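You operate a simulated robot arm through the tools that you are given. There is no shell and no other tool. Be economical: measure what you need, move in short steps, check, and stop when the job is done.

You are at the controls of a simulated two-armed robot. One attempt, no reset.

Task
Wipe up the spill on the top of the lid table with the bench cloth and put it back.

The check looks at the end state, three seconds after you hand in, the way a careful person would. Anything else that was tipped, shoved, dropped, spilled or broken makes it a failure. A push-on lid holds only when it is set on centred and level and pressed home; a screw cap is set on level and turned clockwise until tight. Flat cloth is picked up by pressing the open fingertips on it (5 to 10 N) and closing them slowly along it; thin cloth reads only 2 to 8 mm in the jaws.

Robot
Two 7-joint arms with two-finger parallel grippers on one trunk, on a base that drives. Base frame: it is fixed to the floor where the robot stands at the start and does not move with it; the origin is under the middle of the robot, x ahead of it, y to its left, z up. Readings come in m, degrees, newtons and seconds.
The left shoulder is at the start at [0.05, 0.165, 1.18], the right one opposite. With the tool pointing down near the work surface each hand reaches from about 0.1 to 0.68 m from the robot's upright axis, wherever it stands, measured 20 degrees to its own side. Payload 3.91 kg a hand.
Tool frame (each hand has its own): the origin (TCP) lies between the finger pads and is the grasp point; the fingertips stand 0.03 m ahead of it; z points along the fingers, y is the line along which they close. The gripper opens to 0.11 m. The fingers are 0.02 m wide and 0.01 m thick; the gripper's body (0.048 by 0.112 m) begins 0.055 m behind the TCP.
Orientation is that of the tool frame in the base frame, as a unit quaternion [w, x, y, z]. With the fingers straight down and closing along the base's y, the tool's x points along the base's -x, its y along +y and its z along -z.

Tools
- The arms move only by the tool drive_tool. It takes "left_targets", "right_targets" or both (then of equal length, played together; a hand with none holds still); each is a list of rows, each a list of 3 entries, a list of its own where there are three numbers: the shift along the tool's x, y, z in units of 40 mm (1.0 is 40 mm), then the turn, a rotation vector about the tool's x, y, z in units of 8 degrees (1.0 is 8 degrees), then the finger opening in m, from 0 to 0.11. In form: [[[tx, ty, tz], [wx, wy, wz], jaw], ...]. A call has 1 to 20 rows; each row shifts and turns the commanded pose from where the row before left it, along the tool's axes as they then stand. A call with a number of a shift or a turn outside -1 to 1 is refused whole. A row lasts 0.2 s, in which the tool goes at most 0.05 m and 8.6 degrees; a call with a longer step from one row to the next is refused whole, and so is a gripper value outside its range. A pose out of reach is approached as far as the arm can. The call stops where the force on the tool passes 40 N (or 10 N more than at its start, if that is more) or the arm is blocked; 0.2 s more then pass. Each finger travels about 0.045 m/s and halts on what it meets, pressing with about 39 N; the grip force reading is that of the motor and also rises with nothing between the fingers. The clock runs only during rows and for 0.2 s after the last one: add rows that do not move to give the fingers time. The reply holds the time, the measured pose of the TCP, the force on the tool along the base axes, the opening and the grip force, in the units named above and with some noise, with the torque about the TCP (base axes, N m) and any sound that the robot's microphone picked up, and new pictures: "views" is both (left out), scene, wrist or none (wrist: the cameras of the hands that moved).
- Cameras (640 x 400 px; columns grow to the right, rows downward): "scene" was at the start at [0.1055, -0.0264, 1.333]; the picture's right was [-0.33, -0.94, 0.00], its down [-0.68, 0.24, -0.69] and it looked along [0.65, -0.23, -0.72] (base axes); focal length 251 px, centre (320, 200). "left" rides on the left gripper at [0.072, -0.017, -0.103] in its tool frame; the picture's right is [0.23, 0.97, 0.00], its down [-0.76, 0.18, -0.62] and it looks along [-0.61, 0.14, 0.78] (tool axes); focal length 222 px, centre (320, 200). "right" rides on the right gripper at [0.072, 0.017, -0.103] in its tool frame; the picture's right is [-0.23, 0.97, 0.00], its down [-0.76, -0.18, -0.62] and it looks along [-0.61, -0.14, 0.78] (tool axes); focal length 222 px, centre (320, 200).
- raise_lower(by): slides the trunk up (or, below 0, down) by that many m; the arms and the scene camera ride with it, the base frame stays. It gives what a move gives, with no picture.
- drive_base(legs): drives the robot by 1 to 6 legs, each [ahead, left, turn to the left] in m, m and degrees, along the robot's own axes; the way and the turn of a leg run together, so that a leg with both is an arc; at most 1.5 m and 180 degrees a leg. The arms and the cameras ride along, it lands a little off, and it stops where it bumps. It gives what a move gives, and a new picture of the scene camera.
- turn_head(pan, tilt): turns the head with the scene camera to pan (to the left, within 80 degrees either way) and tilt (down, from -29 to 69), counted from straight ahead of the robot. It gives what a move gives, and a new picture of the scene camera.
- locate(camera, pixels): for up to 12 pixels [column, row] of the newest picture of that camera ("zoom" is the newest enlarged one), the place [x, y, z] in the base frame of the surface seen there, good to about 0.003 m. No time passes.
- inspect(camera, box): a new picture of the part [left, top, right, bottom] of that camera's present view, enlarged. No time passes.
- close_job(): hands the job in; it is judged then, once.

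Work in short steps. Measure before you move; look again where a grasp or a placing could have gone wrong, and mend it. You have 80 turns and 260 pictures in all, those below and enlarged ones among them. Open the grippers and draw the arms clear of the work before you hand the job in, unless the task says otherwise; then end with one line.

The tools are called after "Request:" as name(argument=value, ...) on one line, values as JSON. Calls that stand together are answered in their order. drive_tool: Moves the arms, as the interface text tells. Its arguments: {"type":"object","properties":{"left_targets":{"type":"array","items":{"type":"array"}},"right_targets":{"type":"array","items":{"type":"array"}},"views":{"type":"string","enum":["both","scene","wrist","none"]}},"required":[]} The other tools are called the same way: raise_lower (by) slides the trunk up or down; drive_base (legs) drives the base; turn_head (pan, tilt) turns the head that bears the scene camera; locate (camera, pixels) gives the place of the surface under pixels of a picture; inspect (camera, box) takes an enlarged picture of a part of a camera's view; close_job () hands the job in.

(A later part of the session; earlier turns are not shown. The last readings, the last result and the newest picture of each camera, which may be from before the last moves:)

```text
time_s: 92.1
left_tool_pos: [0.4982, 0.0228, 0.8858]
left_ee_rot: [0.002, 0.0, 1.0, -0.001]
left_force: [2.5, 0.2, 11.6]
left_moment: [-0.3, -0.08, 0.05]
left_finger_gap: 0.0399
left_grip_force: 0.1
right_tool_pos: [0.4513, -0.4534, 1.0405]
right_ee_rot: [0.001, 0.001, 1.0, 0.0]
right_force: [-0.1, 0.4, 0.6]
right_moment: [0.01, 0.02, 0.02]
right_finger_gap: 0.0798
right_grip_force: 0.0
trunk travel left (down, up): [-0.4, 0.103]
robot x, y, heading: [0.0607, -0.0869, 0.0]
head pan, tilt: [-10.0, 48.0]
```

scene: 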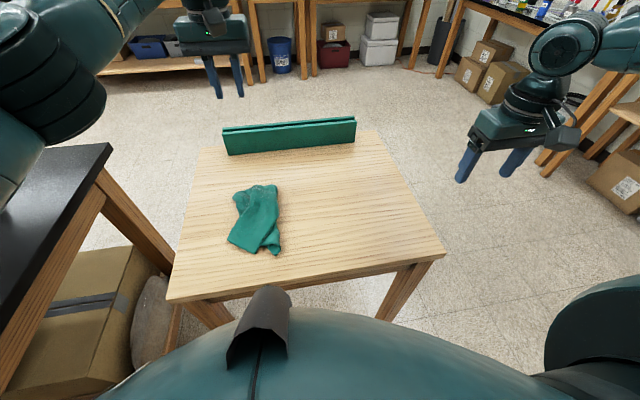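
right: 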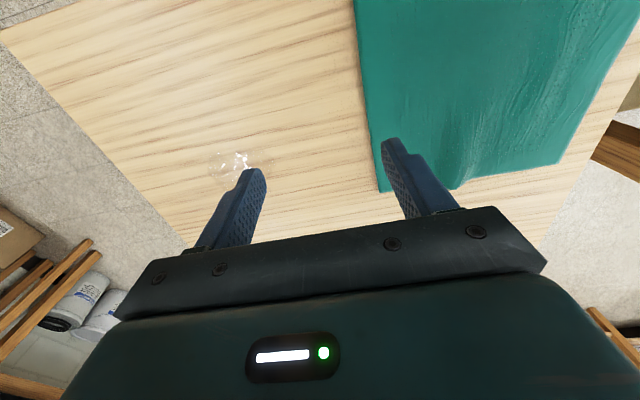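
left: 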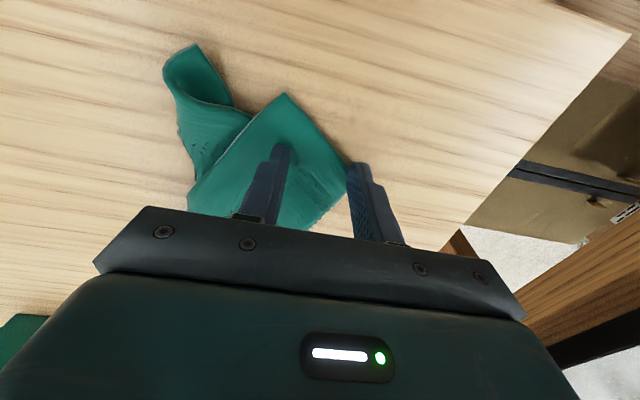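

One finger is on the flap, the other at its edge. Close slowly, lift 12 mm and draw out toward +y and −x.

Request:
drive_tool(left_targets=[[[0, 0, -0.05], [0, 0, 0], 0.03], [[0, 0, 0], [0, 0, 0], 0.02], [[0, 0, 0], [0, 0, 0], 0.01], [[0, 0, 0], [0, 0, 0], 0.0], [[0, 0, 0], [0, 0, 0], 0.0], [[0, 0, 0], [0, 0, 0], 0.0]], views="none")

Request:
drive_tool(left_targets=[[[0, 0, -0.3], [0, 0, 0], 0.0], [[0.1, 0.4, -0.1], [0, 0, 0], 0.0], [[0.15, 0.4, 0], [0, 0, 0], 0.0], [[0.15, 0.4, 0], [0, 0, 0], 0.0], [[0.15, 0.4, 0], [0, 0, 0], 0.0]])

```text
time_s: 93.5
left_tool_pos: [0.4975, 0.0234, 0.8875]
left_ee_rot: [0.0, 0.001, 1.0, 0.0]
left_force: [-1.1, -1.6, 6.5]
left_moment: [-0.08, -0.02, -0.07]
left_finger_gap: 0.0001
left_grip_force: 37.2
right_tool_pos: [0.4507, -0.4537, 1.0406]
right_ee_rot: [0.0, 0.002, 1.0, 0.0]
right_force: [-0.1, -0.3, 0.3]
right_moment: [0.04, 0.01, 0.01]
right_finger_gap: 0.0803
right_grip_force: 0.1
trunk travel left (down, up): [-0.4, 0.103]
robot x, y, heading: [0.0586, -0.082, 0.1]
head pan, tilt: [-10.0, 48.0]
```

```text
time_s: 94.7
left_tool_pos: [0.4745, 0.0885, 0.9035]
left_ee_rot: [0.0, 0.001, 1.0, 0.0]
left_force: [0.3, 0.2, -0.5]
left_moment: [0.01, 0.02, 0.01]
left_finger_gap: 0.0
left_grip_force: 38.2
right_tool_pos: [0.4515, -0.4541, 1.0405]
right_ee_rot: [0.001, 0.001, 1.0, 0.0]
right_force: [0.3, 0.0, 0.2]
right_moment: [-0.03, 0.02, 0.0]
right_finger_gap: 0.0797
right_grip_force: 0.1
trunk travel left (down, up): [-0.4, 0.103]
robot x, y, heading: [0.0597, -0.0829, 0.2]
head pan, tilt: [-10.0, 48.0]
```

scene: 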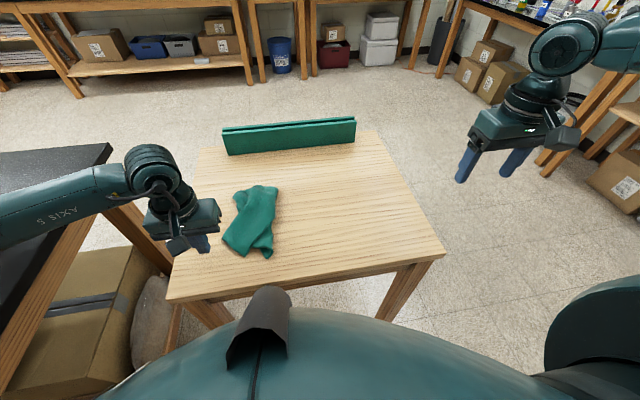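
left: 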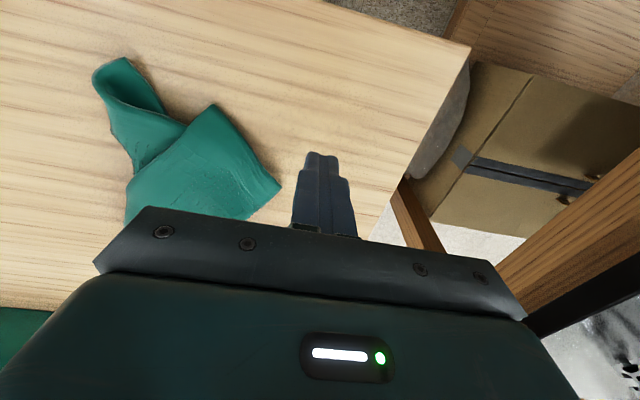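

The pinch slipped (gap 0), though the flap moved out a little. I re-measure it and try again with both fingertips on the cloth.

Request:
inspect(camera="left", box=[60, 40, 320, 230])

Request:
locate(camera="left", pixels=[[213, 106], [278, 187], [245, 150], [230, 190], [200, 150], [125, 62], [115, 90], [250, 210]])

```text
2.11 times, centred on (190, 135) of left
```

zoom: 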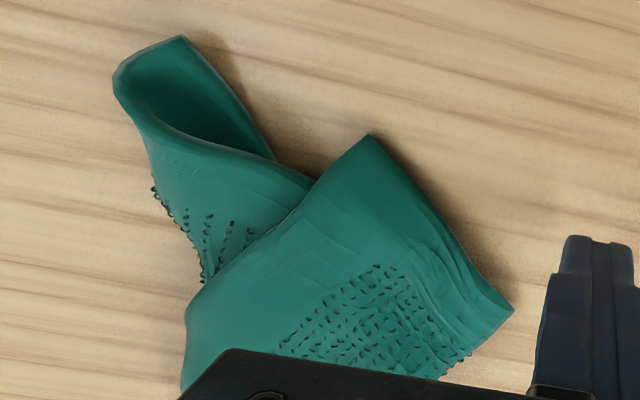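

```text
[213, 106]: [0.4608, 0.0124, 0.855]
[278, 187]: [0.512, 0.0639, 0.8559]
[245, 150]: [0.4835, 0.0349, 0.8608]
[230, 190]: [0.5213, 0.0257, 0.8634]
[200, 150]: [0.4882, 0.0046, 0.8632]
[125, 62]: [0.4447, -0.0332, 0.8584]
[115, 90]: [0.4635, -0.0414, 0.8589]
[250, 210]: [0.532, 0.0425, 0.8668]
```

Both fingertips onto the flap around (0.495,0.030), jaw 0.03, press ~8 N.

Request:
drive_tool(left_targets=[[[0, 0, -0.9], [0, 0, 0], 0.03], [[-0.25, -0.75, 0], [0, 0, 0], 0.03], [[-0.25, -0.71, 0], [0, 0, 0], 0.03], [[0, 0, 0], [0, 0, 0], 0.03], [[0, 0, 0.6], [0, 0, 0], 0.03], [[0, 0, 0.5], [0, 0, 0], 0.03], [[0, 0, 0.15], [0, 0, 0], 0.03], [[0, 0, 0.08], [0, 0, 0], 0.03]], views="wrist")

```text
time_s: 96.5
left_tool_pos: [0.4936, 0.0276, 0.8866]
left_ee_rot: [0.002, 0.001, 1.0, -0.001]
left_force: [0.3, -1.2, 8.8]
left_moment: [-0.22, -0.07, -0.05]
left_finger_gap: 0.0303
left_grip_force: 0.2
right_tool_pos: [0.4506, -0.4534, 1.0401]
right_ee_rot: [0.001, 0.001, 1.0, 0.0]
right_force: [0.1, 0.6, -0.5]
right_moment: [0.01, -0.01, 0.02]
right_finger_gap: 0.0798
right_grip_force: 0.2
trunk travel left (down, up): [-0.4, 0.103]
robot x, y, heading: [0.0602, -0.0864, -0.4]
head pan, tilt: [-10.0, 48.0]
```

left: 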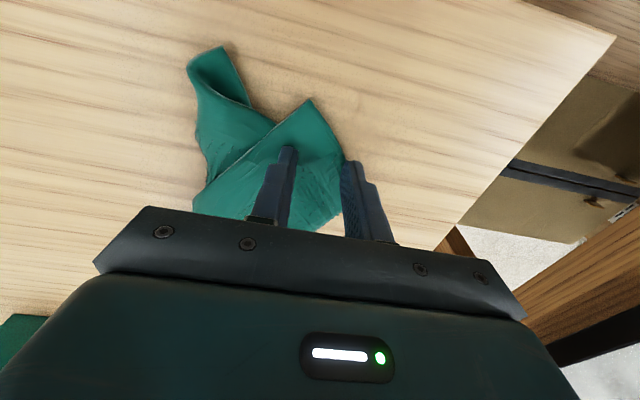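

The left-side finger is just at the edge, so I shift 12 mm toward −y and 10 mm ahead, press again and close slowly.

Request:
drive_tool(left_targets=[[[0, 0, -0.4], [0, 0, 0], 0.03], [[-0.25, -0.35, 0], [0, 0, 0], 0.03], [[0, 0, 0.3], [0, 0, 0], 0.03], [[0, 0, 0.15], [0, 0, 0], 0.03], [[0, 0, 0], [0, 0, 0], 0.024], [[0, 0, 0], [0, 0, 0], 0.018], [[0, 0, 0], [0, 0, 0], 0.012], [[0, 0, 0], [0, 0, 0], 0.006], [[0, 0, 0], [0, 0, 0], 0.0], [[0, 0, 0], [0, 0, 0], 0.0], [[0, 0, 0], [0, 0, 0], 0.0]], views="wrist")

```text
time_s: 98.9
left_tool_pos: [0.5046, 0.0131, 0.886]
left_ee_rot: [0.004, 0.0, 1.0, -0.003]
left_force: [-1.2, -8.7, 31.0]
left_moment: [-0.44, -0.05, -0.05]
left_finger_gap: 0.0
left_grip_force: 37.8
right_tool_pos: [0.4489, -0.4547, 1.0397]
right_ee_rot: [0.002, 0.002, 1.0, 0.0]
right_force: [0.9, 0.2, -0.5]
right_moment: [0.02, 0.01, -0.01]
right_finger_gap: 0.0796
right_grip_force: 0.0
trunk travel left (down, up): [-0.4, 0.103]
robot x, y, heading: [0.0609, -0.0834, -0.1]
head pan, tilt: [-10.0, 48.0]
```

left: 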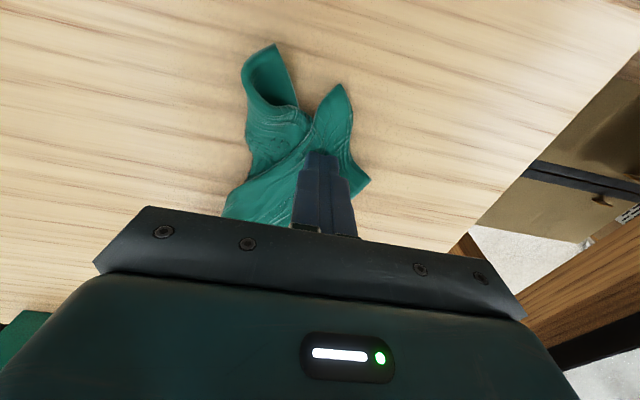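

The pinch doesn't take on the stacked layers, and further poking risks shifting the cloth. I lift off and check where it lies relative to home.

Request:
drive_tool(left_targets=[[[0, 0, -0.3], [0, 0, 0], 0.01], [[0, 0, -0.7], [0, 0, 0], 0.02], [[0, 0, -1], [0, 0, 0], 0.05], [[0, 0, -1], [0, 0, 0], 0.08], [[0, 0, -1], [0, 0, 0], 0.11], [[0, 0, -1], [0, 0, 0], 0.11], [[0, 0, 0], [0, 0, 0], 0.11]])

Request:
inspect(camera="left", box=[160, 0, 480, 200])

Request:
locate(camera="zoom", pixels=[[320, 100], [300, 150], [320, 200], [320, 250], [350, 150], [280, 300], [320, 320]])

```text
time_s: 100.5
left_tool_pos: [0.5036, 0.0142, 1.085]
left_ee_rot: [0.0, 0.0, 1.0, 0.0]
left_force: [0.3, -0.4, -0.2]
left_moment: [0.0, 0.03, -0.02]
left_finger_gap: 0.1102
left_grip_force: 0.1
right_tool_pos: [0.4515, -0.453, 1.0419]
right_ee_rot: [0.0, 0.001, 1.0, 0.0]
right_force: [0.4, 0.3, 0.1]
right_moment: [0.0, 0.0, -0.01]
right_finger_gap: 0.0797
right_grip_force: 0.1
trunk travel left (down, up): [-0.4, 0.103]
robot x, y, heading: [0.0598, -0.0841, -0.2]
head pan, tilt: [-10.0, 48.0]
```

scene: 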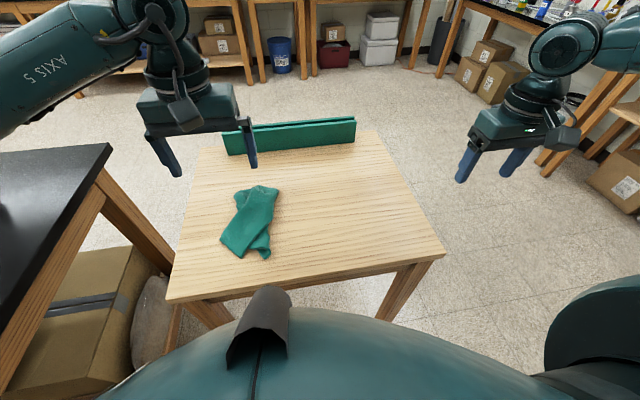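
left: 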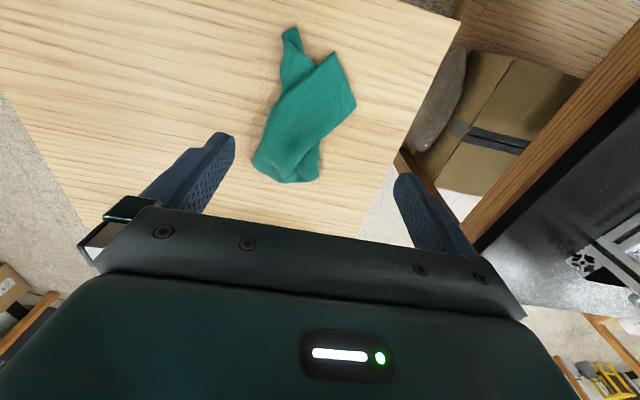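

```text
2.00 times, centred on (320, 100) of left
```

zoom: 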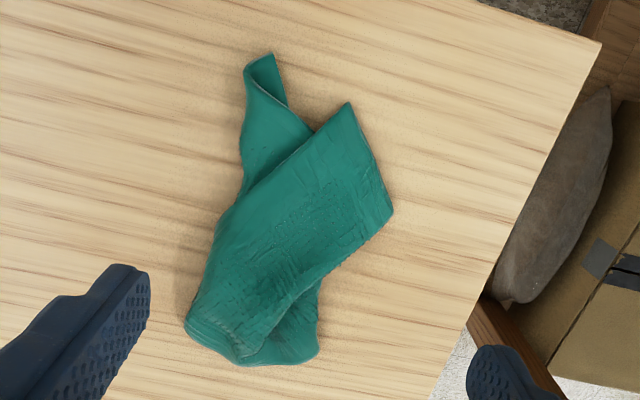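

```text
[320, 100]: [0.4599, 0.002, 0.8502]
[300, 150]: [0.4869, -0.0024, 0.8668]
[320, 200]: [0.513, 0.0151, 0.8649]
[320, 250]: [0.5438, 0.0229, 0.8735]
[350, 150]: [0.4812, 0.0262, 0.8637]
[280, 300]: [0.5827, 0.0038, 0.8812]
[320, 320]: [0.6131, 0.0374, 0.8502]
```

The cloth is centred at about (0.54,0.005), matching home. I'll try drawing the two free near corners outward to flatten it; measure the curled corner and the flap corner.

Request:
locate(camera="zoom", pixels=[[268, 60], [252, 70], [262, 80], [250, 100], [285, 100], [260, 120], [347, 106], [345, 120], [355, 130]])

```text
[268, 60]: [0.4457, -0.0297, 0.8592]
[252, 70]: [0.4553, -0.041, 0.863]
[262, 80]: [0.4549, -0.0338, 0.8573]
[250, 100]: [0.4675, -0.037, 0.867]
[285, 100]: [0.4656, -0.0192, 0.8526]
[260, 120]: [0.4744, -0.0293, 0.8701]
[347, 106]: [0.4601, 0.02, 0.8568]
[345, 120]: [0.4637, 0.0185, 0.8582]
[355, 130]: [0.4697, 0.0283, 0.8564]
```

Corner 1 is a narrow curled strip centred at (0.458,−0.032). Straddle it with the jaw at 0.045, descend to table contact, and close.

Request:
drive_tool(left_targets=[[[0.57, -0.57, 0.4], [0, 0, 0], 0.08], [[0.57, -0.58, 0.4], [0, 0, 0], 0.05], [[0, 0, 1], [0, 0, 0], 0.045], [[0, 0, 1], [0, 0, 0], 0.045], [[0, 0, 1], [0, 0, 0], 0.045], [[0, 0, 0.9], [0, 0, 0], 0.045], [[0, 0, 0.3], [0, 0, 0], 0.045], [[0, 0, 0.1], [0, 0, 0], 0.045], [[0, 0, 0], [0, 0, 0], 0.035], [[0, 0, 0], [0, 0, 0], 0.025], [[0, 0, 0], [0, 0, 0], 0.015], [[0, 0, 0], [0, 0, 0], 0.005], [[0, 0, 0], [0, 0, 0], 0.0], [[0, 0, 0], [0, 0, 0], 0.0], [[0, 0, 0], [0, 0, 0], 0.0]], views="wrist")

```text
time_s: 103.7
left_tool_pos: [0.4593, -0.0318, 0.8819]
left_ee_rot: [0.002, -0.001, 1.0, -0.001]
left_force: [2.3, 9.0, 34.0]
left_moment: [0.31, -0.42, 0.2]
left_finger_gap: 0.0067
left_grip_force: 38.3
right_tool_pos: [0.4504, -0.4525, 1.0412]
right_ee_rot: [0.002, 0.0, 1.0, 0.001]
right_force: [-0.6, 0.1, 0.4]
right_moment: [0.03, -0.01, 0.0]
right_finger_gap: 0.0798
right_grip_force: 0.1
trunk travel left (down, up): [-0.4, 0.103]
robot x, y, heading: [0.059, -0.0841, -0.2]
head pan, tilt: [-10.0, 48.0]
```

left: 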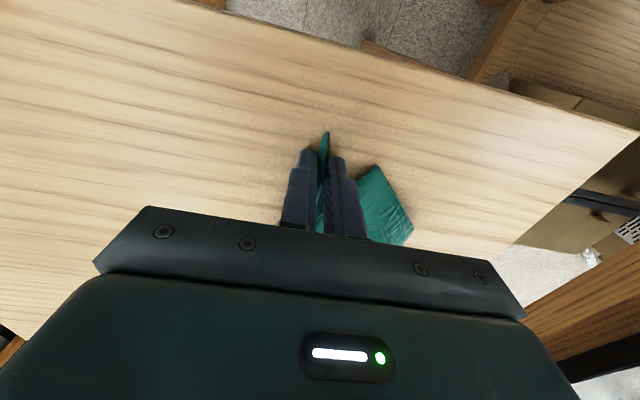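

Gripped: 6.7 mm. Lift 15 mm and draw it toward its home corner (−y 7 cm, −x 2 cm).

Request:
drive_tool(left_targets=[[[0, 0, -0.2], [0, 0, 0], 0.0], [[0, 0, -0.2], [0, 0, 0], 0.0], [[0.1, -0.3, 0], [0, 0, 0], 0.0], [[0.1, -0.3, 0], [0, 0, 0], 0.0], [[0.1, -0.3, 0], [0, 0, 0], 0.0], [[0.1, -0.3, 0], [0, 0, 0], 0.0], [[0.1, -0.3, 0], [0, 0, 0], 0.0], [[0, -0.25, 0], [0, 0, 0], 0.0], [[0, 0, 0], [0, 0, 0], 0.0]])

Request:
inspect(camera="scene", box=[160, 160, 320, 310])

```text
time_s: 105.7
left_tool_pos: [0.4384, -0.1008, 0.8959]
left_ee_rot: [0.0, 0.001, 1.0, 0.0]
left_force: [-0.4, 0.2, -0.5]
left_moment: [-0.06, -0.01, 0.07]
left_finger_gap: 0.0064
left_grip_force: 39.3
right_tool_pos: [0.4513, -0.453, 1.0395]
right_ee_rot: [0.0, 0.001, 1.0, 0.001]
right_force: [-0.1, 1.1, 0.3]
right_moment: [-0.03, -0.03, 0.0]
right_finger_gap: 0.0799
right_grip_force: 0.1
trunk travel left (down, up): [-0.4, 0.103]
robot x, y, heading: [0.0564, -0.0851, -0.3]
head pan, tilt: [-10.0, 48.0]
```

scene: 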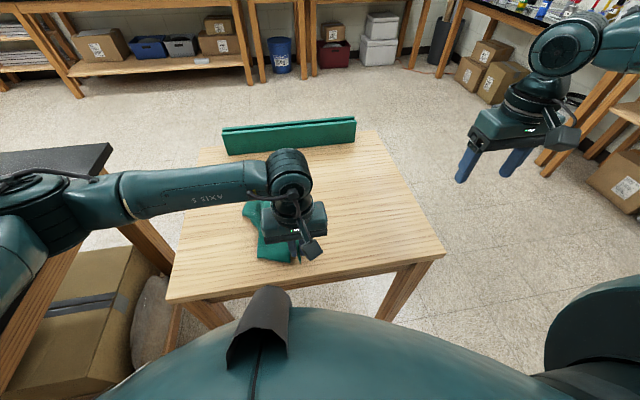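
left: 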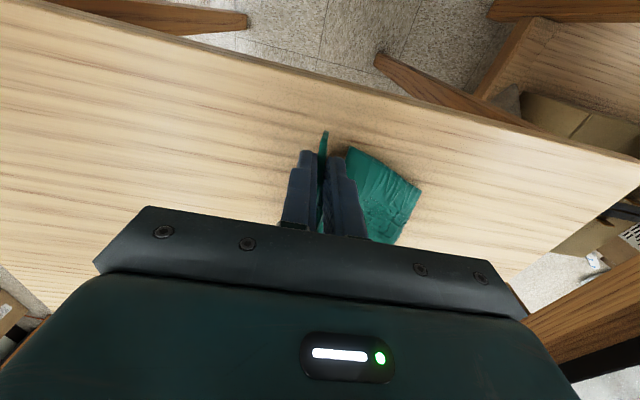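

```text
2.67 times, centred on (240, 235) of scene
```

zoom: 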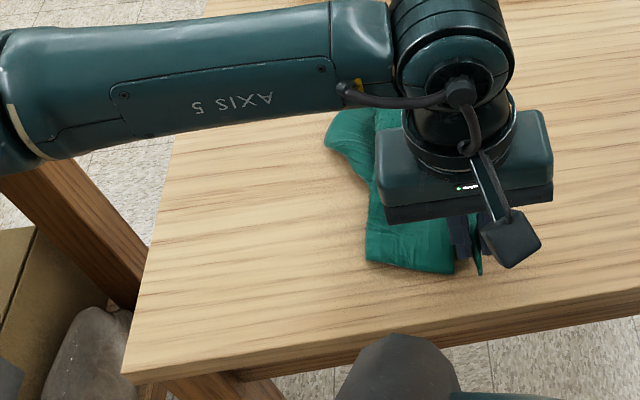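

The near end follows. Lower, release and raise to look.

Request:
drive_tool(left_targets=[[[0, 0, 0.25], [0, 0, 0], 0.0], [[0, 0, 0], [0, 0, 0], 0.015], [[0, 0, 0], [0, 0, 0], 0.03], [[0, 0, -0.5], [0, 0, 0], 0.03], [[0, 0, -1], [0, 0, 0], 0.05], [[-0.3, 0.7, -0.8], [0, 0, 0], 0.08], [[-0.3, 0.7, -0.8], [0, 0, 0], 0.11], [[-0.3, 0.7, -0.8], [0, 0, 0], 0.11], [[0, 0, -0.8], [0, 0, 0], 0.11], [[0, 0, 0], [0, 0, 0], 0.11]], views="wrist")

Request:
inspect(camera="left", box=[160, 0, 480, 200])

Request:
locate(camera="zoom", pixels=[[320, 100], [300, 150], [320, 200], [240, 100], [350, 150], [280, 300], [200, 150]])

```text
time_s: 107.9
left_tool_pos: [0.4749, -0.0155, 1.0735]
left_ee_rot: [0.0, 0.001, 1.0, -0.001]
left_force: [-0.5, 0.0, -0.1]
left_moment: [-0.01, 0.0, 0.03]
left_finger_gap: 0.1102
left_grip_force: 0.1
right_tool_pos: [0.4514, -0.4527, 1.0399]
right_ee_rot: [0.0, 0.001, 1.0, 0.0]
right_force: [0.7, 0.5, 0.0]
right_moment: [0.0, 0.0, 0.01]
right_finger_gap: 0.08
right_grip_force: 0.0
trunk travel left (down, up): [-0.4, 0.103]
robot x, y, heading: [0.0578, -0.0817, 0.1]
head pan, tilt: [-10.0, 48.0]
```

left: 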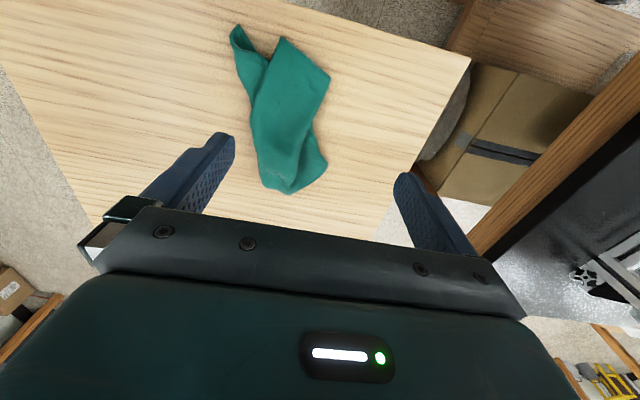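

```text
2.00 times, centred on (320, 100) of left
```

zoom: 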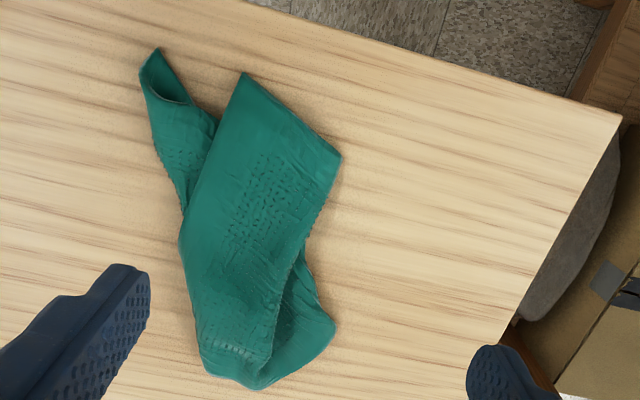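

```text
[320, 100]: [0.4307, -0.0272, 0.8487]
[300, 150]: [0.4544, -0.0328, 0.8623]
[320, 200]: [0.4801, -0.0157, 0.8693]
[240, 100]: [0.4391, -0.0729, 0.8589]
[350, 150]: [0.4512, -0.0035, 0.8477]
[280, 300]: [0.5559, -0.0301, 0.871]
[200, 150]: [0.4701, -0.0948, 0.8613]
```

It opened up somewhat. Next the flap corner at zoom (338,158), which points to +y; I turn the jaws 88° so they close along x, and measure the corner.

Request:
locate(camera="zoom", pixels=[[337, 158], [325, 165], [310, 170], [315, 140], [322, 190], [328, 330], [310, 280], [150, 60], [240, 380]])

Request:
drive_tool(left_targets=[[[0, 0, 0], [0, 0, 1], 0.05], [[0, 0, 0], [0, 0, 1], 0.05], [[0, 0, 0], [0, 0, 1], 0.05], [[0, 0, 0], [0, 0, 1], 0.05], [[0, 0, 0], [0, 0, 1], 0.05], [[0, 0, 0], [0, 0, 1], 0.05], [[0, 0, 0], [0, 0, 1], 0.05], [[0, 0, 0], [0, 0, 1], 0.05], [[0, 0, 0], [0, 0, 1], 0.05], [[0, 0, 0], [0, 0, 1], 0.05], [[0, 0, 0], [0, 0, 1], 0.05]], views="wrist")

```text
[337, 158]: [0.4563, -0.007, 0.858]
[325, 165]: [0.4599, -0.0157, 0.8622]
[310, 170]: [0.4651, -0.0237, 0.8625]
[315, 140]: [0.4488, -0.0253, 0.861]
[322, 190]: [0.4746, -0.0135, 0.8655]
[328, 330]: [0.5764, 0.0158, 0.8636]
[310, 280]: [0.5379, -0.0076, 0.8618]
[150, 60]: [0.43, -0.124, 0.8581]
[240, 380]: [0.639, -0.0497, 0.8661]
```

```text
time_s: 110.3
left_tool_pos: [0.4766, -0.0176, 1.0743]
left_ee_rot: [0.014, 0.579, 0.815, -0.006]
left_force: [-0.8, 0.5, -0.5]
left_moment: [-0.03, 0.0, 0.01]
left_finger_gap: 0.0499
left_grip_force: 0.1
left hand out of reach, approached as far as the arm can: row 9, 10, 11
right_tool_pos: [0.4513, -0.4532, 1.0402]
right_ee_rot: [0.0, 0.001, 1.0, -0.001]
right_force: [-0.5, 0.1, 0.5]
right_moment: [-0.02, 0.02, 0.0]
right_finger_gap: 0.08
right_grip_force: 0.0
trunk travel left (down, up): [-0.4, 0.103]
robot x, y, heading: [0.0603, -0.0857, -0.3]
head pan, tilt: [-10.0, 48.0]
```

left: 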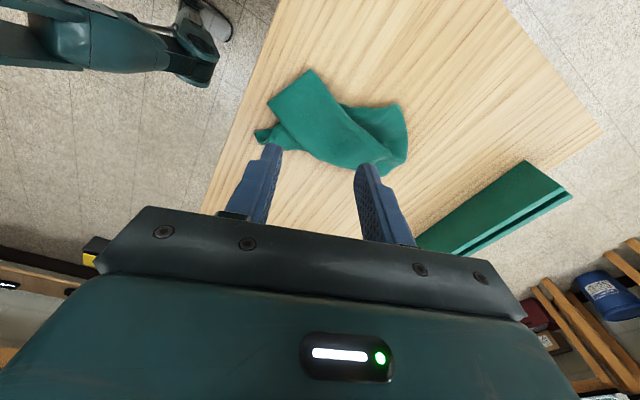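

Jaws turned 71°, enough. Descend straddling the corner at (0.463,−0.016) and close.

Request:
drive_tool(left_targets=[[[0.15, -0.31, 0.8], [0, 0, 0], 0.05], [[0, 0, 1], [0, 0, 0], 0.05], [[0, 0, 1], [0, 0, 0], 0.05], [[0, 0, 1], [0, 0, 0], 0.05], [[0, 0, 0.7], [0, 0, 0], 0.05], [[0, 0, 0.2], [0, 0, 0], 0.05], [[0, 0, 0.08], [0, 0, 0], 0.05], [[0, 0, 0], [0, 0, 0], 0.04], [[0, 0, 0], [0, 0, 0], 0.03], [[0, 0, 0], [0, 0, 0], 0.02], [[0, 0, 0], [0, 0, 0], 0.01], [[0, 0, 0], [0, 0, 0], 0.0], [[0, 0, 0], [0, 0, 0], 0.0], [[0, 0, 0], [0, 0, 0], 0.0]], views="wrist")

```text
time_s: 113.3
left_tool_pos: [0.465, -0.0215, 0.8832]
left_ee_rot: [0.015, 0.578, 0.816, -0.006]
left_force: [0.1, -0.5, 10.7]
left_moment: [-0.21, -0.01, 0.01]
left_finger_gap: 0.0068
left_grip_force: 38.8
right_tool_pos: [0.4503, -0.4535, 1.0394]
right_ee_rot: [0.001, 0.001, 1.0, -0.001]
right_force: [-0.2, -0.1, 0.0]
right_moment: [-0.04, 0.01, -0.01]
right_finger_gap: 0.08
right_grip_force: 0.1
trunk travel left (down, up): [-0.4, 0.103]
robot x, y, heading: [0.058, -0.0847, 0.1]
head pan, tilt: [-10.0, 48.0]
```

left: 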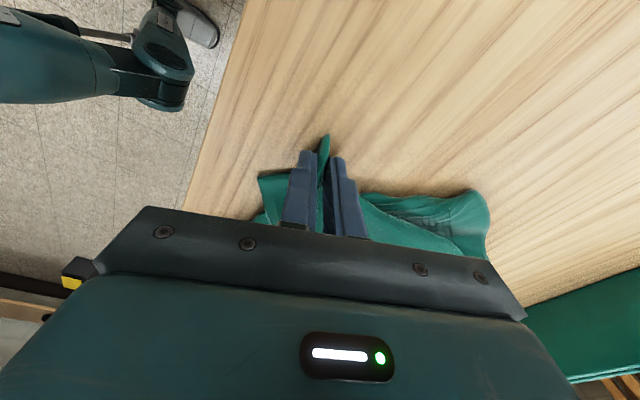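

Gripped at 6.8 mm. Lift 15 mm, draw +y 10 cm, lower, release and rise.

Request:
drive_tool(left_targets=[[[0, 0, -0.2], [0, 0, 0], 0.0], [[0, 0, -0.2], [0, 0, 0], 0.0], [[0.34, 0.12, 0], [0, 0, 0], 0.0], [[0.34, 0.12, 0], [0, 0, 0], 0.0], [[0.34, 0.12, 0], [0, 0, 0], 0.0], [[0.34, 0.12, 0], [0, 0, 0], 0.0], [[0.34, 0.12, 0], [0, 0, 0], 0.0], [[0.34, 0.12, 0], [0, 0, 0], 0.0], [[0.34, 0.12, 0], [0, 0, 0], 0.0], [[0, 0, 0.25], [0, 0, 0], 0.0], [[0, 0, 0], [0, 0, 0], 0.015], [[0, 0, 0], [0, 0, 0], 0.03], [[0, 0, -0.5], [0, 0, 0], 0.04], [[0, 0, -1], [0, 0, 0], 0.05], [[0, 0, -1], [0, 0, 0], 0.06], [[0, 0, -1], [0, 0, 0], 0.06], [[0, 0, -1], [0, 0, 0], 0.06]])

Request:
inspect(camera="scene", box=[160, 160, 320, 310])

```text
time_s: 116.9
left_tool_pos: [0.465, 0.0056, 0.9763]
left_ee_rot: [0.013, 0.576, 0.817, -0.005]
left_force: [-0.4, 0.4, 0.0]
left_moment: [0.0, 0.03, 0.03]
left_finger_gap: 0.0599
left_grip_force: 0.1
left hand out of reach, approached as far as the arm can: row 5, 6, 7, 8, 9, 14, 15, 16, 17
right_tool_pos: [0.4507, -0.4537, 1.0396]
right_ee_rot: [0.001, 0.001, 1.0, 0.0]
right_force: [0.3, -0.1, 0.8]
right_moment: [0.02, 0.01, 0.0]
right_finger_gap: 0.0801
right_grip_force: 0.1
trunk travel left (down, up): [-0.4, 0.103]
robot x, y, heading: [0.0577, -0.0809, -0.1]
head pan, tilt: [-10.0, 48.0]
```

scene: 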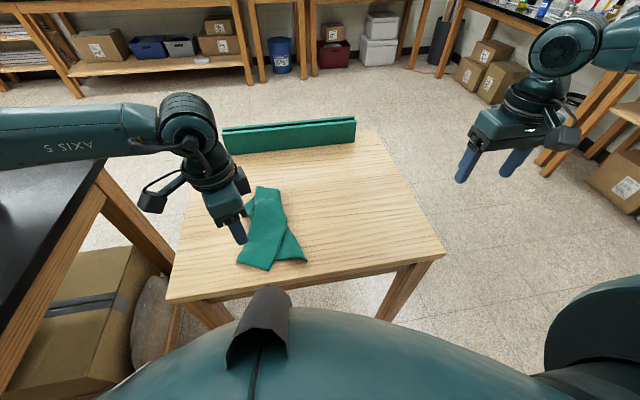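
left: 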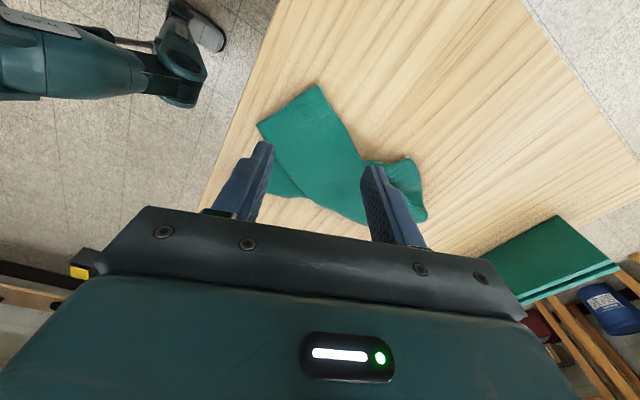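

```text
2.67 times, centred on (240, 235) of scene
```

zoom: 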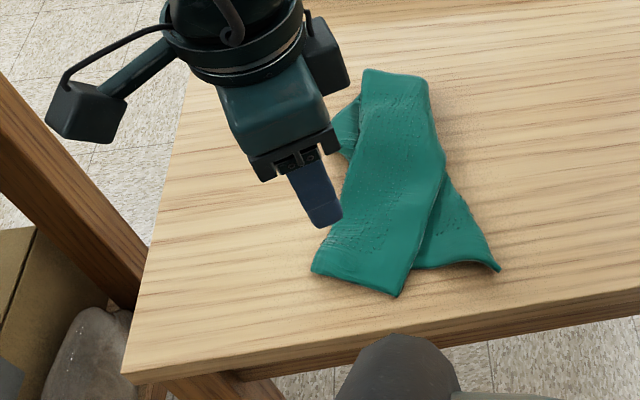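

Reach limited it to ~3 cm, but the near end is flatter. Turn the hand back and measure the cloth's footprint.

Request:
drive_tool(left_targets=[[[0, 0, -0.5], [0, 0, -0.98], 0.06], [[0, 0, -0.5], [0, 0, -0.98], 0.06], [[0, 0, -0.3], [0, 0, -0.98], 0.06], [[0, 0, 0], [0, 0, -0.98], 0.06], [[0, 0, 0], [0, 0, -0.98], 0.06], [[0, 0, 0], [0, 0, -0.98], 0.06], [[0, 0, 0], [0, 0, -0.98], 0.06], [[0, 0, 0], [0, 0, -0.98], 0.06], [[0, 0, 0], [0, 0, -0.96], 0.06], [[0.2, 0, -0.9], [0, 0, 0], 0.11], [[0, 0, -0.9], [0, 0, 0], 0.11], [[0, 0, 0], [0, 0, 0], 0.11]])

Request:
inspect(camera="left", box=[160, 0, 480, 200])

Request:
inspect(camera="scene", box=[160, 160, 320, 310])

Request:
locate(camera="zoom", pixels=[[390, 290], [318, 270], [495, 268], [365, 75], [430, 85], [335, 125], [340, 150], [400, 180], [450, 220], [380, 250], [420, 140]])

```text
time_s: 119.5
left_tool_pos: [0.4563, 0.0106, 1.0981]
left_ee_rot: [0.007, 0.002, 1.0, -0.013]
left_force: [-0.2, -0.5, -0.5]
left_moment: [0.0, -0.02, -0.02]
left_finger_gap: 0.11
left_grip_force: 0.1
right_tool_pos: [0.4515, -0.4547, 1.0406]
right_ee_rot: [0.0, 0.0, 1.0, 0.0]
right_force: [-0.4, 0.4, 0.3]
right_moment: [0.0, -0.01, 0.0]
right_finger_gap: 0.0798
right_grip_force: 0.0
trunk travel left (down, up): [-0.4, 0.103]
robot x, y, heading: [0.0599, -0.0841, 0.1]
head pan, tilt: [-10.0, 48.0]
```

scene: 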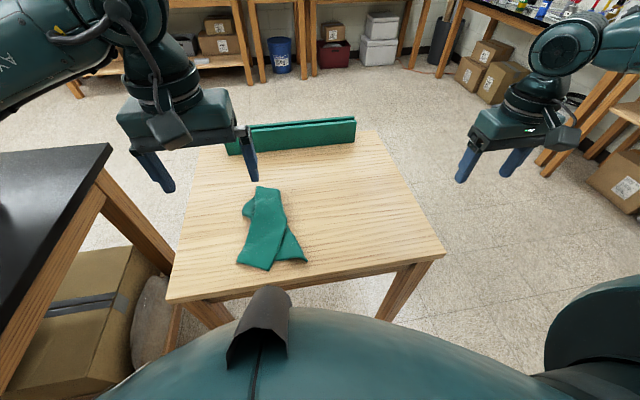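
left: 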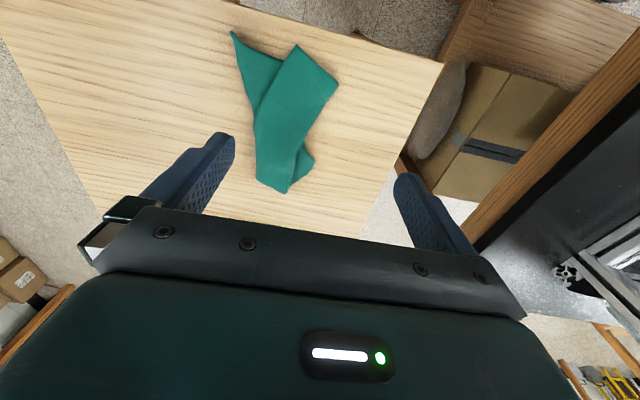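

```text
2.00 times, centred on (320, 100) of left
```

zoom: 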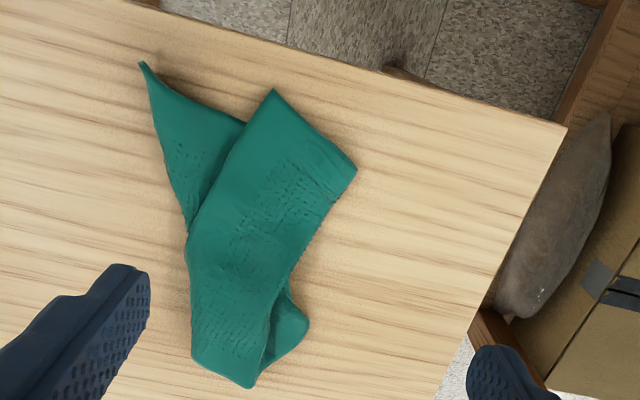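

```text
2.67 times, centred on (240, 235) of scene
```

zoom: 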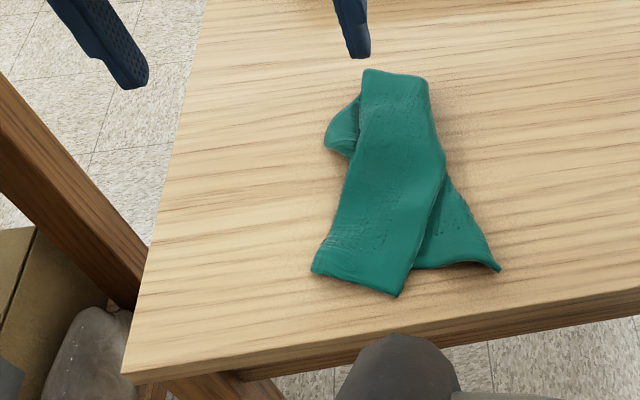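

```text
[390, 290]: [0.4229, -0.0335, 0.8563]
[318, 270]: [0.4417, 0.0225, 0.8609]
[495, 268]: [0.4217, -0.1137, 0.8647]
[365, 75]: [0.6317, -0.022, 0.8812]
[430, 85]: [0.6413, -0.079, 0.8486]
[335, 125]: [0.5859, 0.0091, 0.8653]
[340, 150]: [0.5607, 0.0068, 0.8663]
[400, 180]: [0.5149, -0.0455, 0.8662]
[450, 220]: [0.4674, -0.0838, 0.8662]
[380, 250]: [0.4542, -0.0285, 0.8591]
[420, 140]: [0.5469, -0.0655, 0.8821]
```

Now flatter: x 0.42–0.65, y −0.114…0.023, about 4–5 cm to the right of home. I'll grip the near-left corner (0.442,0.022) with jaws turned 45° and draw it toward +y.

Request:
drive_tool(left_targets=[[[0.1, 0, 0], [0, 0, 1], 0.08], [[0, 0, 0.5], [0, 0, 1], 0.05], [[0, 0, 0.5], [0, 0, 1], 0.05], [[0, 0, 0.5], [0, 0, 1], 0.05], [[0, 0, 0.5], [0, 0, 1], 0.05], [[0, 0, 0.5], [0, 0, 0.6], 0.05], [[0, 0, 1], [0, 0, 0], 0.05], [[0, 0, 1], [0, 0, 0], 0.05], [[0, 0, 0.6], [0, 0, 0], 0.05], [[0, 0, 0.2], [0, 0, 0], 0.05], [[0, 0, 0.08], [0, 0, 0], 0.05], [[0, 0, 0], [0, 0, 0], 0.04], [[0, 0, 0], [0, 0, 0], 0.03], [[0, 0, 0], [0, 0, 0], 0.02], [[0, 0, 0], [0, 0, 0], 0.01], [[0, 0, 0], [0, 0, 0], 0.0], [[0, 0, 0], [0, 0, 0], 0.0], [[0, 0, 0], [0, 0, 0], 0.0]], views="wrist")

```text
time_s: 123.3
left_tool_pos: [0.4543, 0.0039, 0.8848]
left_ee_rot: [0.013, 0.384, 0.923, -0.008]
left_force: [0.7, 1.8, 20.5]
left_moment: [-0.2, -0.04, -0.03]
left_finger_gap: 0.0061
left_grip_force: 39.0
right_tool_pos: [0.4497, -0.4536, 1.0413]
right_ee_rot: [0.0, 0.0, 1.0, 0.001]
right_force: [-0.6, -0.5, -0.1]
right_moment: [-0.02, 0.03, 0.01]
right_finger_gap: 0.0802
right_grip_force: 0.1
trunk travel left (down, up): [-0.4, 0.103]
robot x, y, heading: [0.0602, -0.0828, 0.2]
head pan, tilt: [-10.0, 48.0]
```

left: 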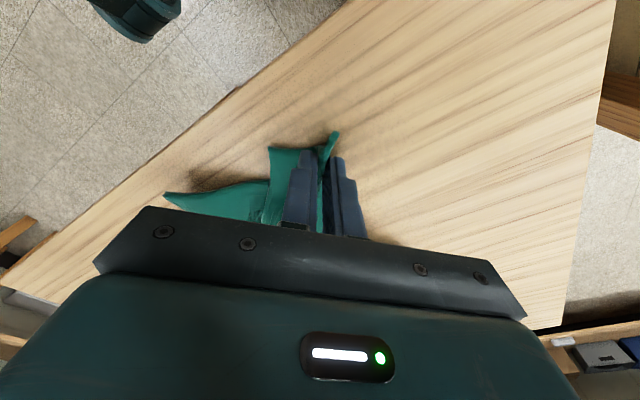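

Gripped at 6.1 mm. I lift 15 mm and let the base drive 9 cm left to do the pulling, so reach isn't a limit.

Request:
drive_tool(left_targets=[[[0, 0, -0.2], [0, 0, 0], 0.0], [[0, 0, -0.25], [0, 0, 0], 0.0]], views="none")

Request:
drive_base(legs=[[0, 0.09, 0]])

Request:
inspect(camera="scene", box=[160, 160, 320, 310])

```text
time_s: 123.9
left_tool_pos: [0.4543, 0.0043, 0.8999]
left_ee_rot: [0.011, 0.384, 0.923, -0.007]
left_force: [0.0, -0.4, 0.2]
left_moment: [0.0, 0.0, 0.02]
left_finger_gap: 0.0054
left_grip_force: 39.1
right_tool_pos: [0.4513, -0.4538, 1.0394]
right_ee_rot: [0.0, 0.002, 1.0, 0.0]
right_force: [0.6, 0.3, 0.8]
right_moment: [-0.01, 0.01, -0.01]
right_finger_gap: 0.08
right_grip_force: 0.0
trunk travel left (down, up): [-0.4, 0.103]
robot x, y, heading: [0.0604, -0.0879, -0.0]
head pan, tilt: [-10.0, 48.0]
```

```text
time_s: 125.4
left_tool_pos: [0.455, 0.0947, 0.9012]
left_ee_rot: [0.013, 0.384, 0.923, -0.008]
left_force: [-0.8, 0.2, -0.5]
left_moment: [-0.02, 0.0, 0.02]
left_finger_gap: 0.0055
left_grip_force: 39.2
right_tool_pos: [0.4513, -0.3633, 1.0399]
right_ee_rot: [-0.001, 0.001, 1.0, 0.0]
right_force: [-0.2, -0.1, -0.2]
right_moment: [-0.02, 0.0, 0.02]
right_finger_gap: 0.0803
right_grip_force: 0.1
trunk travel left (down, up): [-0.4, 0.103]
robot x, y, heading: [0.0607, 0.0084, -0.3]
head pan, tilt: [-10.0, 48.0]
```

scene: 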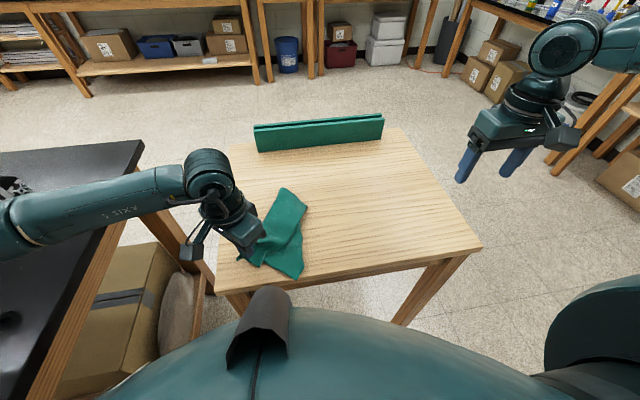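

```text
2.67 times, centred on (240, 235) of scene
```

zoom: 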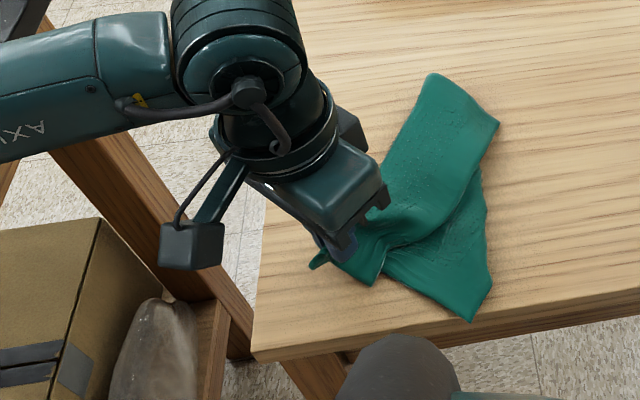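

It spreads well. Lower, release, rise and turn the hand back.

Request:
drive_tool(left_targets=[[[0, 0, 0.3], [0, 0, 0], 0.0], [[0, 0, 0], [0, 0, 0], 0.015], [[0, 0, 0], [0, 0, 0], 0.03], [[0, 0, -0.4], [0, 0, 0], 0.04], [[0, 0, -0.8], [0, 0, 0], 0.05], [[0, 0, -1], [0, 0, -0.9], 0.06], [[0, 0, -1], [0, 0, -1], 0.08], [[0, 0, -0.8], [0, 0, -1], 0.11], [[0, 0, -0.5], [0, 0, -1], 0.11], [[0, 0, -0.5], [0, 0, -1], 0.11], [[0, 0, 0], [0, 0, -0.7], 0.11], [[0, 0, 0], [0, 0, 0], 0.11]])

Request:
inspect(camera="scene", box=[190, 160, 350, 310])

Request:
locate(camera="scene", pixels=[[282, 188], [305, 206], [300, 278], [262, 265], [240, 258], [285, 230], [262, 235], [300, 240]])

```text
time_s: 128.0
left_tool_pos: [0.4514, 0.0993, 1.0903]
left_ee_rot: [0.008, 0.003, 1.0, -0.012]
left_force: [-0.1, -0.4, -0.6]
left_moment: [-0.01, -0.02, -0.01]
left_finger_gap: 0.11
left_grip_force: 0.2
right_tool_pos: [0.4517, -0.3639, 1.0388]
right_ee_rot: [0.0, 0.001, 1.0, 0.0]
right_force: [0.0, 0.2, -0.1]
right_moment: [0.0, 0.0, -0.03]
right_finger_gap: 0.08
right_grip_force: 0.0
trunk travel left (down, up): [-0.4, 0.103]
robot x, y, heading: [0.0601, 0.0086, -0.2]
head pan, tilt: [-10.0, 48.0]
```

scene: 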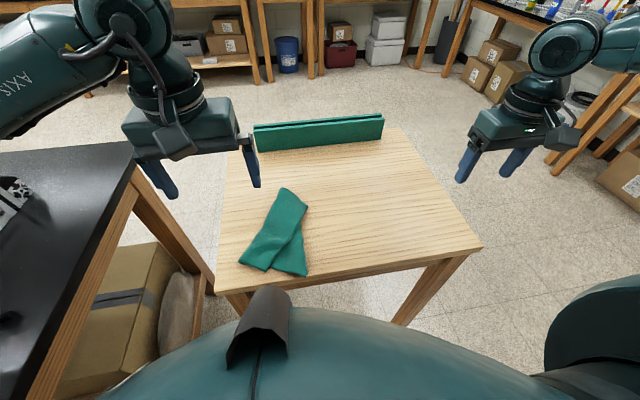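
left: 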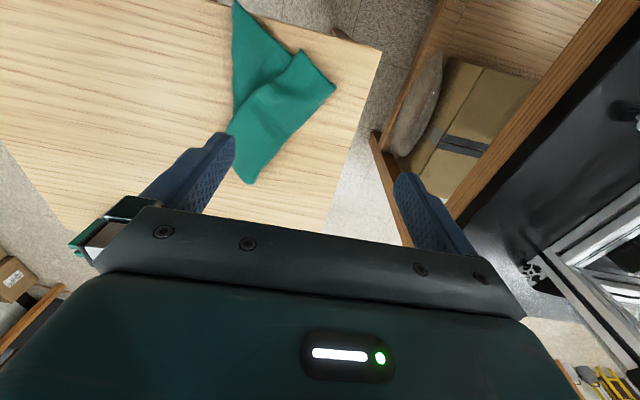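

```text
2.67 times, centred on (270, 235) of scene
```

zoom: 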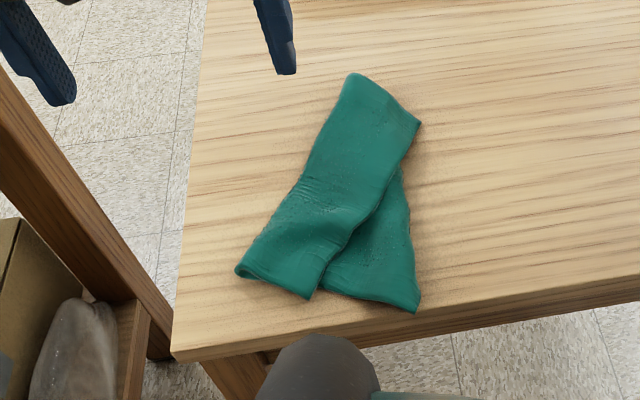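

```text
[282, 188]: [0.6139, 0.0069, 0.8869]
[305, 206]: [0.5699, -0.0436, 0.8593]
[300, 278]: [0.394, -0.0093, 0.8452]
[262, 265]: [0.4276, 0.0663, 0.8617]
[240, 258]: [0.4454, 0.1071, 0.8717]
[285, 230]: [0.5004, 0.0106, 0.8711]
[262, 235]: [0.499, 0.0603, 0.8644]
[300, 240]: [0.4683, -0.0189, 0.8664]
```

Much flatter: x 0.395–0.62, y −0.05…0.11, but now about 5 cm too near the front edge. I straddle the far end at (0.60,−0.008), grip it and draw it +x 4.5 cm.

Request:
drive_tool(left_targets=[[[-0.75, -0.54, 0], [0, 0, 0], 0.11], [[-0.75, -0.54, 0], [0, 0, 0], 0.1], [[-0.75, -0.54, 0], [0, 0, 0], 0.09], [[-0.75, -0.54, 0], [0, 0, 0], 0.09], [[-0.73, -0.54, 0], [0, 0, 0], 0.09], [[0, 0, 1], [0, 0, 0], 0.09], [[0, 0, 1], [0, 0, 0], 0.09], [[0, 0, 1], [0, 0, 0], 0.09], [[0, 0, 1], [0, 0, 0], 0.09], [[0, 0, 0.8], [0, 0, 0], 0.09], [[0, 0, 0.3], [0, 0, 0], 0.09], [[0, 0, 0.1], [0, 0, 0], 0.09]], views="wrist")

```text
time_s: 130.6
left_tool_pos: [0.6041, -0.0153, 0.8856]
left_ee_rot: [0.009, 0.003, 1.0, -0.01]
left_force: [0.3, 0.9, 0.3]
left_moment: [-0.03, 0.02, -0.02]
left_finger_gap: 0.0901
left_grip_force: 0.0
right_tool_pos: [0.451, -0.3632, 1.0405]
right_ee_rot: [0.0, 0.001, 1.0, 0.0]
right_force: [0.2, 0.6, -0.2]
right_moment: [-0.02, 0.0, -0.01]
right_finger_gap: 0.0796
right_grip_force: 0.1
trunk travel left (down, up): [-0.4, 0.103]
robot x, y, heading: [0.0625, 0.0064, -0.3]
head pan, tilt: [-10.0, 48.0]
```

left: 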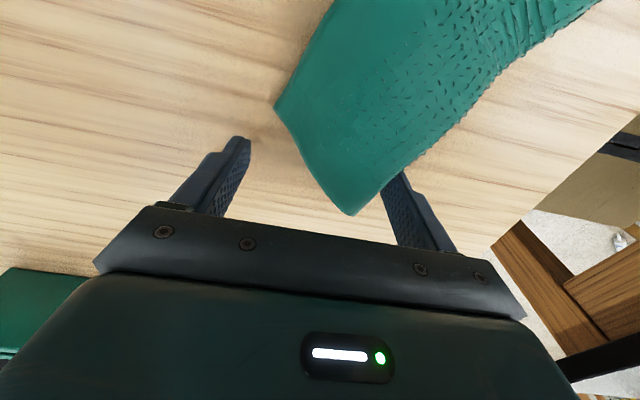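

The corner tip is between the fingers. Lower 3 mm, close slowly.

Request:
drive_tool(left_targets=[[[0.1, 0, 0.08], [0, 0, 0], 0.08], [[0, 0, 0], [0, 0, 0], 0.07], [[0, 0, 0], [0, 0, 0], 0.055], [[0, 0, 0], [0, 0, 0], 0.04], [[0, 0, 0], [0, 0, 0], 0.025], [[0, 0, 0], [0, 0, 0], 0.01], [[0, 0, 0], [0, 0, 0], 0.0], [[0, 0, 0], [0, 0, 0], 0.0], [[0, 0, 0], [0, 0, 0], 0.0]], views="wrist")

```text
time_s: 132.6
left_tool_pos: [0.5996, -0.0153, 0.8836]
left_ee_rot: [0.009, 0.003, 1.0, -0.013]
left_force: [0.4, 1.2, 0.4]
left_moment: [-0.09, 0.01, 0.01]
left_finger_gap: 0.0072
left_grip_force: 39.8
right_tool_pos: [0.4507, -0.3645, 1.0404]
right_ee_rot: [0.0, 0.0, 1.0, 0.0]
right_force: [0.7, -0.4, 0.1]
right_moment: [-0.01, 0.0, -0.02]
right_finger_gap: 0.0801
right_grip_force: 0.1
trunk travel left (down, up): [-0.4, 0.103]
robot x, y, heading: [0.0617, 0.0068, -0.1]
head pan, tilt: [-10.0, 48.0]
```

left: 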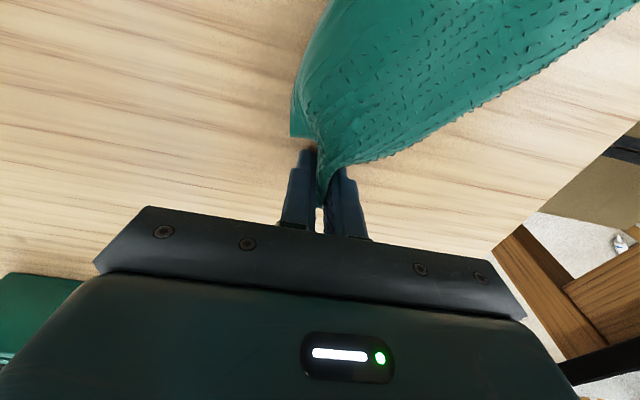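

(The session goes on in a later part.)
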